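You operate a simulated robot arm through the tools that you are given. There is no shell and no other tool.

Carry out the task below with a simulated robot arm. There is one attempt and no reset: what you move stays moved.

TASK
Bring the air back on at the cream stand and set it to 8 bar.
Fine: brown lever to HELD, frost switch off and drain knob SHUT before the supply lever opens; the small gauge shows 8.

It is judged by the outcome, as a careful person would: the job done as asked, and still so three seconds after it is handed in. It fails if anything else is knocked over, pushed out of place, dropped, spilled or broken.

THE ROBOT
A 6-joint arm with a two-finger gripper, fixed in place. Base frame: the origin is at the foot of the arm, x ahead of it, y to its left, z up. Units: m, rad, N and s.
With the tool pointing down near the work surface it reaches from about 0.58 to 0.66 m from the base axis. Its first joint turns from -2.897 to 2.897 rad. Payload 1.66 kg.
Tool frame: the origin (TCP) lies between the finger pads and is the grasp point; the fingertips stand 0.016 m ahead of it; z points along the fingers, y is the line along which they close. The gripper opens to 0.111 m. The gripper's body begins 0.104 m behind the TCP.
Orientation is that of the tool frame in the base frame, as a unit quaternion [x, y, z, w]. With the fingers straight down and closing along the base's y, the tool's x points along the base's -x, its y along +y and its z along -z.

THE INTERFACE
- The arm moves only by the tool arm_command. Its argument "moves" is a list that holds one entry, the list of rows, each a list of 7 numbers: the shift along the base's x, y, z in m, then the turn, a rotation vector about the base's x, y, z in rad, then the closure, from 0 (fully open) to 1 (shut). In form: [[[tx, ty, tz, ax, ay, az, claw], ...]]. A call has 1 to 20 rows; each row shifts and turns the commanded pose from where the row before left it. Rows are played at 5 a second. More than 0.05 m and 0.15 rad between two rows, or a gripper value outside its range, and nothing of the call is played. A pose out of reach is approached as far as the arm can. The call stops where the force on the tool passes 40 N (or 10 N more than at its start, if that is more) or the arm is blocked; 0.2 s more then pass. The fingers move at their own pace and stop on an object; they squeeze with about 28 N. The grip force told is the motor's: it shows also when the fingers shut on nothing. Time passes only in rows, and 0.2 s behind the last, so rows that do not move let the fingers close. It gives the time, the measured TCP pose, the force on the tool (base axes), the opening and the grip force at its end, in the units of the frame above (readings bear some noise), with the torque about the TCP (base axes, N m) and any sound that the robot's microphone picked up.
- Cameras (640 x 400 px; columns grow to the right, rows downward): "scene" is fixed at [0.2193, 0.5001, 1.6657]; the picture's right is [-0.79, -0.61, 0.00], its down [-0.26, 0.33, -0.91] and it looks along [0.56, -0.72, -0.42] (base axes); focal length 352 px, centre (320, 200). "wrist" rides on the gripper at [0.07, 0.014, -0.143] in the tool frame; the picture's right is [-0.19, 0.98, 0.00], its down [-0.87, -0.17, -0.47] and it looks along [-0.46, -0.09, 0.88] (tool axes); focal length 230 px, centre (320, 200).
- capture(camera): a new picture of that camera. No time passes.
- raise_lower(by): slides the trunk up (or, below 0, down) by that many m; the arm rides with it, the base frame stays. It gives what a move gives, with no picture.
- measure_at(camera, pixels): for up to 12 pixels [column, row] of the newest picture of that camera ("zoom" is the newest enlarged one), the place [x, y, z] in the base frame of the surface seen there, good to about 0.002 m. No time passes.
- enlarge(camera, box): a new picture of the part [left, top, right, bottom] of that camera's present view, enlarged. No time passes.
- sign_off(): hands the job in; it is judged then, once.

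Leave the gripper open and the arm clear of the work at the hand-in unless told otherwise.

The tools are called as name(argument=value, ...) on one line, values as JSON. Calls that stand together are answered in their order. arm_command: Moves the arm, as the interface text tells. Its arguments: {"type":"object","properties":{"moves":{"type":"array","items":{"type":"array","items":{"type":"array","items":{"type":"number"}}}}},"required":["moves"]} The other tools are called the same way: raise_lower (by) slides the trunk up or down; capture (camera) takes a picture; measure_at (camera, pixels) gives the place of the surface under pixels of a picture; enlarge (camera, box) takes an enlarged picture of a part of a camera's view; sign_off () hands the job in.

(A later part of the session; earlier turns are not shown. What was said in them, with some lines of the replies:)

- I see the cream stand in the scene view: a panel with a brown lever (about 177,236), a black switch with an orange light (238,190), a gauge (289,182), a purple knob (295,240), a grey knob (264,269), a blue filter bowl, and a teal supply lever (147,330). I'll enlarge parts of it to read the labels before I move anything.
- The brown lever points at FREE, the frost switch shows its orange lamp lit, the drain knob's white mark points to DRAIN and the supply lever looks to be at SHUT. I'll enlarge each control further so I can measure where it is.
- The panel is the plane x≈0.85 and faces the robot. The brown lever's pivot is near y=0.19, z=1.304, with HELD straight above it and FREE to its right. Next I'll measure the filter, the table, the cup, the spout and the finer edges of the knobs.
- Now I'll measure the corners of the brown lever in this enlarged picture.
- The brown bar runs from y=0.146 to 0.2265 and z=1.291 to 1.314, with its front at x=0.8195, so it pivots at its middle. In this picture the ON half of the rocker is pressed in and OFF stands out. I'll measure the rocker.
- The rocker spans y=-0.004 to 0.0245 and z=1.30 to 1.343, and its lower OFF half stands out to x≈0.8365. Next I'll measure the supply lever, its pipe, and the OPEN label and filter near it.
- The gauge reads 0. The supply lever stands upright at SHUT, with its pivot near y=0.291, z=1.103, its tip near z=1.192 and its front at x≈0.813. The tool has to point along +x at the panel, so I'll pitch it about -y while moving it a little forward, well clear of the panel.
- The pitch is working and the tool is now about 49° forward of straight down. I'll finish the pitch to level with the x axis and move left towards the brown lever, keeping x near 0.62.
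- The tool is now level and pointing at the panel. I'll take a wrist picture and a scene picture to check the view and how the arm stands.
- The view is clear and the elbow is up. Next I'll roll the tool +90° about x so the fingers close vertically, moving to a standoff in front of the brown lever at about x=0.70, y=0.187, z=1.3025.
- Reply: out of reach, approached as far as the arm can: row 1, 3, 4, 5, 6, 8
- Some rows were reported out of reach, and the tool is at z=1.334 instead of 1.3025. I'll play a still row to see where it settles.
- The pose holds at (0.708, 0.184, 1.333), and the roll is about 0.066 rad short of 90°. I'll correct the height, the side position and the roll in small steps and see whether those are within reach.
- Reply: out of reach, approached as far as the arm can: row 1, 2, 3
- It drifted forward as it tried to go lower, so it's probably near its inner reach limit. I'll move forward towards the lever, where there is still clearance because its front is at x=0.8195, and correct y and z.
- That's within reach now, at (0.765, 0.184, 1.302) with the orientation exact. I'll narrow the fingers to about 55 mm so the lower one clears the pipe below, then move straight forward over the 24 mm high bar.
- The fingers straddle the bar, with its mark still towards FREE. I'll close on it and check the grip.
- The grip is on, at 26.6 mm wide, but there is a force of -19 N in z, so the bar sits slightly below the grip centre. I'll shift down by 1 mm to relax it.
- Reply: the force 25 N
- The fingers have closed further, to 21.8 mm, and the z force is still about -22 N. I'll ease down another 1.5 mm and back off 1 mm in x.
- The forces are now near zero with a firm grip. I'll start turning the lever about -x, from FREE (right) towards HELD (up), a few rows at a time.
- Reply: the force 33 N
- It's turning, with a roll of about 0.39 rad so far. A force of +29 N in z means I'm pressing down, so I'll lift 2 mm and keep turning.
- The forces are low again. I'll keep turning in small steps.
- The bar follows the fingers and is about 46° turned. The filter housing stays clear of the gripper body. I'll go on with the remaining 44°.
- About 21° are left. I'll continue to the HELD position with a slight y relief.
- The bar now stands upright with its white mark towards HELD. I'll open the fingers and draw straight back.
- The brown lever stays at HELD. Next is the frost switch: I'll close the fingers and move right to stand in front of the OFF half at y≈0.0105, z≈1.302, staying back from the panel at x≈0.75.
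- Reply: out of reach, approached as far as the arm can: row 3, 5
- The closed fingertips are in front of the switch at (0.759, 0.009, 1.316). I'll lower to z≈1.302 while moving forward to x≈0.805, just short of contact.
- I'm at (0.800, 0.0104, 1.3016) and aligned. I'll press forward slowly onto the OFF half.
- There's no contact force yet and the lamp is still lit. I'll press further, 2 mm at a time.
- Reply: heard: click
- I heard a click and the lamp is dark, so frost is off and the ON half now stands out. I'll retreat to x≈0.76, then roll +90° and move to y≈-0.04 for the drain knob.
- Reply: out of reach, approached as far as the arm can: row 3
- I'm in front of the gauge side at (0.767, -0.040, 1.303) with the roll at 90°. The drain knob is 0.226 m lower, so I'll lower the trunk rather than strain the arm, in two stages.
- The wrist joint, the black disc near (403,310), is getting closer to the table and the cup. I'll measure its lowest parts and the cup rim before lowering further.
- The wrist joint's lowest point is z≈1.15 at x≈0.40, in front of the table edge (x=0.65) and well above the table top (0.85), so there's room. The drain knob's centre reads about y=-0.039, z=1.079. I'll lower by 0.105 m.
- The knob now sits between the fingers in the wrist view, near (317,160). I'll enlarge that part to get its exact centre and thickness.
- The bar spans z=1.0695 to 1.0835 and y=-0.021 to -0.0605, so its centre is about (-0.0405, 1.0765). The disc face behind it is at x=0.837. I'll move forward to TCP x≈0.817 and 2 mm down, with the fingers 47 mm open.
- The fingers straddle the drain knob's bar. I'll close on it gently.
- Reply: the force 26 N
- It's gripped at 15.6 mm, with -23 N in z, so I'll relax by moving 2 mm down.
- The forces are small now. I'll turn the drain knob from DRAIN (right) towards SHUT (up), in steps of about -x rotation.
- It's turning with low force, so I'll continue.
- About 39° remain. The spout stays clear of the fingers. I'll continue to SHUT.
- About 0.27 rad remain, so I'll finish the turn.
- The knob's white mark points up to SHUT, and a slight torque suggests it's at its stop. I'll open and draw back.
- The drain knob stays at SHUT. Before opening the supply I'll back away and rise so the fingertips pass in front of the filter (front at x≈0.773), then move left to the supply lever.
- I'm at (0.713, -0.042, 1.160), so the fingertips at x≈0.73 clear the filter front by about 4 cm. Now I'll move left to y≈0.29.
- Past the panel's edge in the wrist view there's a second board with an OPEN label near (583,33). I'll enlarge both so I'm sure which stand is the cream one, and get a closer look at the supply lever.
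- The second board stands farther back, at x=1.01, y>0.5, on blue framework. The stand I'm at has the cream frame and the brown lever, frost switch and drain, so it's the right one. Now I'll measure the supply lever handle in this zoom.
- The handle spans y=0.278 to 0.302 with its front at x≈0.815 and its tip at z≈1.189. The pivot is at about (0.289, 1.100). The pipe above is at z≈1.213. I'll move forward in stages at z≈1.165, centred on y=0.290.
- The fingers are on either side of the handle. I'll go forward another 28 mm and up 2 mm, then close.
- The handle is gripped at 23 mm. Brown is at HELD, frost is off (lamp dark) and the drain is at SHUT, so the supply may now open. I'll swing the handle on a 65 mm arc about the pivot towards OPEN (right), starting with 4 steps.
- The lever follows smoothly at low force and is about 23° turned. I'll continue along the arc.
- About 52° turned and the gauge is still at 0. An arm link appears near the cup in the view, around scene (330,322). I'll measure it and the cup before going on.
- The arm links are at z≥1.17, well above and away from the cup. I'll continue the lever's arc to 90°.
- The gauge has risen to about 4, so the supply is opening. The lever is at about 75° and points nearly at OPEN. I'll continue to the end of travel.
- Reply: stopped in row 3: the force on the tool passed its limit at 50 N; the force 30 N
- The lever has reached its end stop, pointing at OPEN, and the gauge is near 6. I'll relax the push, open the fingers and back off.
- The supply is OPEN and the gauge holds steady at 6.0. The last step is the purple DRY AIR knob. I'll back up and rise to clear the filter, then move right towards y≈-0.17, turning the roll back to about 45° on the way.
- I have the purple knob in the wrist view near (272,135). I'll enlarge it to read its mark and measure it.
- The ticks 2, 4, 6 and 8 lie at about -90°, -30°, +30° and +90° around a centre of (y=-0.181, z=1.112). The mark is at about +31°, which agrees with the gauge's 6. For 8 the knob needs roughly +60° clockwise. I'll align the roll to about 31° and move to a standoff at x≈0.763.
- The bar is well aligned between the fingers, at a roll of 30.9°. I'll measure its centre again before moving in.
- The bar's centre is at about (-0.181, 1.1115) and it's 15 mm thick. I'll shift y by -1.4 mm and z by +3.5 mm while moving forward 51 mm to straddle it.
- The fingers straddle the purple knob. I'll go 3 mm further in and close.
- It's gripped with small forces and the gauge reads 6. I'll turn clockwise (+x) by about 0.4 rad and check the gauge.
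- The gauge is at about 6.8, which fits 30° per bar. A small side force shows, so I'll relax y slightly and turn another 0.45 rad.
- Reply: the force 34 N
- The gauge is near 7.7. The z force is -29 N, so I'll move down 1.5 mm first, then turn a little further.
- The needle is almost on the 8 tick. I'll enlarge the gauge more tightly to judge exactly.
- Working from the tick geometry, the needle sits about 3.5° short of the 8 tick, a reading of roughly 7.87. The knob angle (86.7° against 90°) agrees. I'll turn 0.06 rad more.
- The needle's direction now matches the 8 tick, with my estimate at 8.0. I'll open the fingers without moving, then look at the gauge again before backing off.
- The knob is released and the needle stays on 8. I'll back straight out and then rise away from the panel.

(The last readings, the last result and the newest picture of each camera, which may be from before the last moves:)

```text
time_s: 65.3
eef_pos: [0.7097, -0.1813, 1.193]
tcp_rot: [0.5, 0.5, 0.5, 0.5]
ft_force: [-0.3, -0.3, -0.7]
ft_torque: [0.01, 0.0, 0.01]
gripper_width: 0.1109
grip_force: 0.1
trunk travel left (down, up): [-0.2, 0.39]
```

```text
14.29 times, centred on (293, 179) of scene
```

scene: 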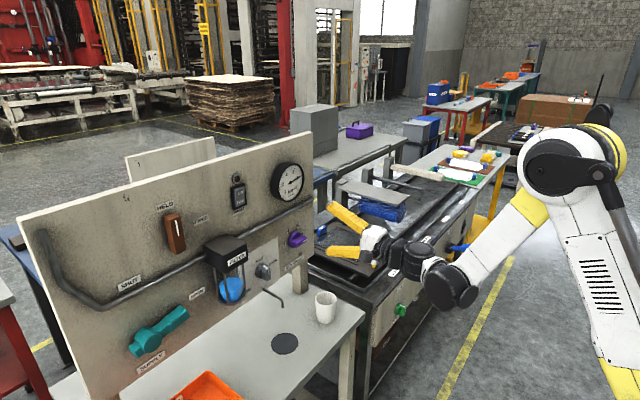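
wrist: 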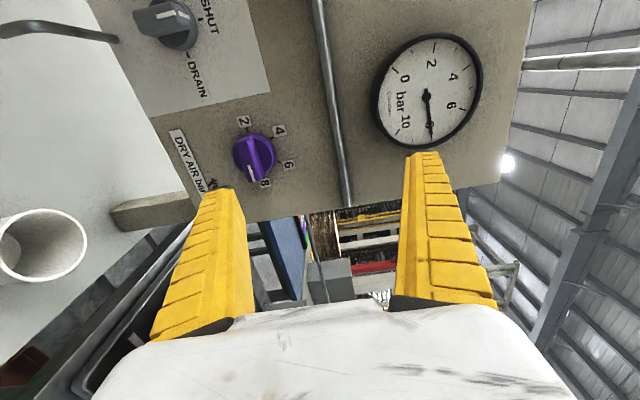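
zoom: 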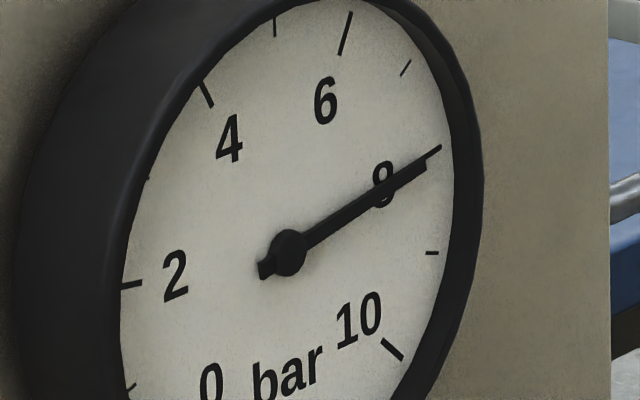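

The gauge holds. The wrist camera has a more head-on view of the gauge near (428,92), so I'll check it there, and check all the other controls once more.

enlarge(camera="wrist", box=[365, 25, 493, 155])

enlarge(camera="wrist", box=[100, 0, 320, 200])

enlarge(camera="scene", box=[100, 160, 330, 370])

```text
3.08 times, centred on (429, 90) of wrist
```

zoom: 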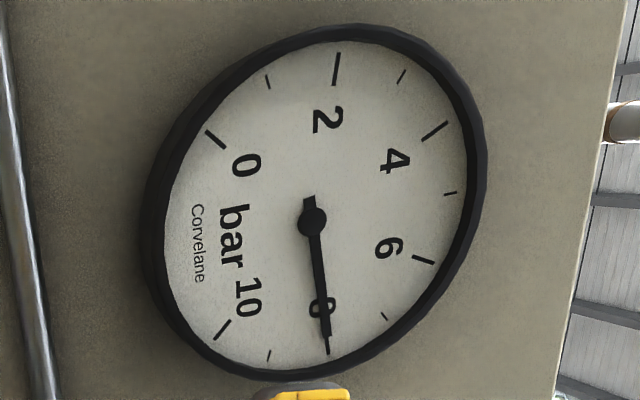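

```text
2.00 times, centred on (210, 100) of wrist
```

zoom: 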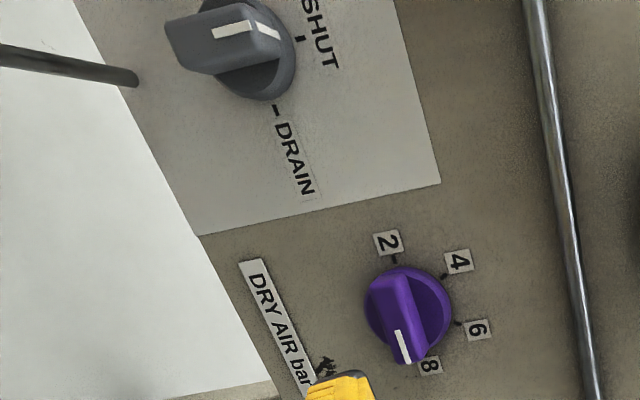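

```text
1.90 times, centred on (215, 265) of scene
```

zoom: 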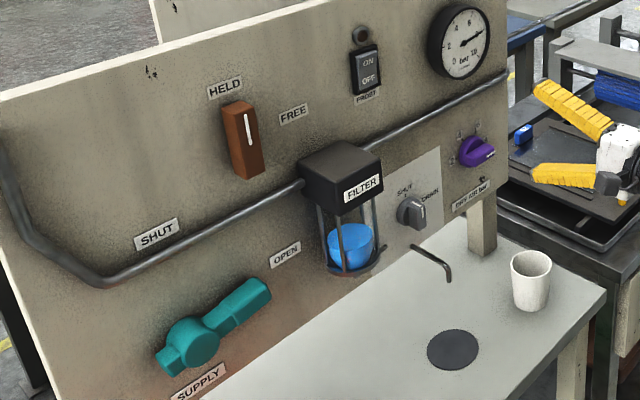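

In the wrist view the needle lies on the 8 tick. HELD, frost off, drain SHUT and supply OPEN are all confirmed. I'll move the arm a little further away and let some seconds pass to see that everything holds.

arm_command(moves=[[[-0.01, 0, 0.02, 0, 0, 0, 0], [-0.015, 0, 0.02, 0, 0, 0, 0], [-0.015, 0, 0.02, 0, 0, 0, 0], [-0.015, 0, 0.02, 0, 0, 0, 0], [0, 0, 0, 0, 0, 0, 0], [0, 0, 0, 0, 0, 0, 0], [0, 0, 0, 0, 0, 0, 0], [0, 0, 0, 0, 0, 0, 0], [0, 0, 0, 0, 0, 0, 0], [0, 0, 0, 0, 0, 0, 0], [0, 0, 0, 0, 0, 0, 0], [0, 0, 0, 0, 0, 0, 0], [0, 0, 0, 0, 0, 0, 0], [0, 0, 0, 0, 0, 0, 0], [0, 0, 0, 0, 0, 0, 0]]])

enlarge(camera="scene", box=[281, 165, 305, 193])

enlarge(camera="scene", box=[100, 160, 330, 370])

```text
time_s: 68.5
eef_pos: [0.6534, -0.1811, 1.2746]
tcp_rot: [0.5, 0.5, 0.5, 0.5]
ft_force: [0.2, 1.3, -0.7]
ft_torque: [-0.02, 0.03, 0.02]
gripper_width: 0.111
grip_force: 0.0
trunk travel left (down, up): [-0.2, 0.39]
```

```text
14.29 times, centred on (293, 179) of scene
```

zoom: 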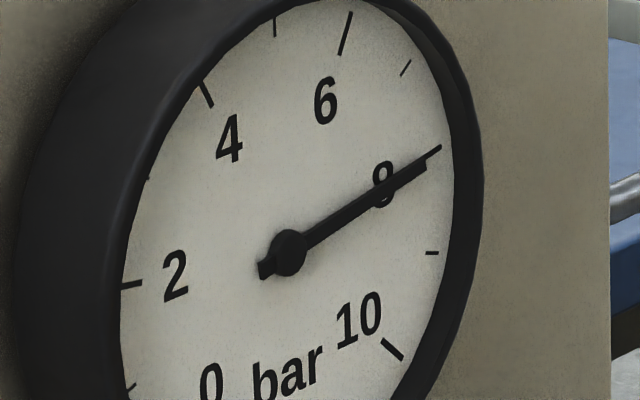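

```text
1.90 times, centred on (215, 265) of scene
```

zoom: 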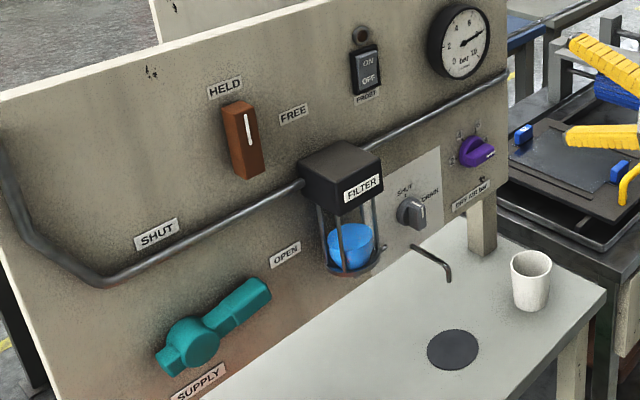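

After three more seconds nothing has changed. The gauge reads 8, the brown lever is at HELD, the frost lamp is dark, the drain is SHUT and the supply is OPEN. The cup and tray are undisturbed, the gripper is open and the arm is clear, so I'm handing the job in.

sign_off()

```text
The job is handed in.
```

The air is back on at the cream stand and the small gauge reads 8 bar. It held there for the three or so seconds I watched before handing the job in.

I did the steps in the order you gave:

1. **Brown lever:** turned from FREE to HELD.
2. **Frost switch:** pressed to OFF; it clicked and the lamp went dark.
3. **Drain knob:** turned from DRAIN to SHUT.
4. **Supply lever:** swung from SHUT to its end stop at OPEN, only after the first three were set. The gauge then settled at 6.
5. **Purple DRY AIR knob:** turned up from 6 until the gauge needle sat on the 8 mark.

Nothing else was moved or knocked. I left the gripper open and the arm clear of the panel.
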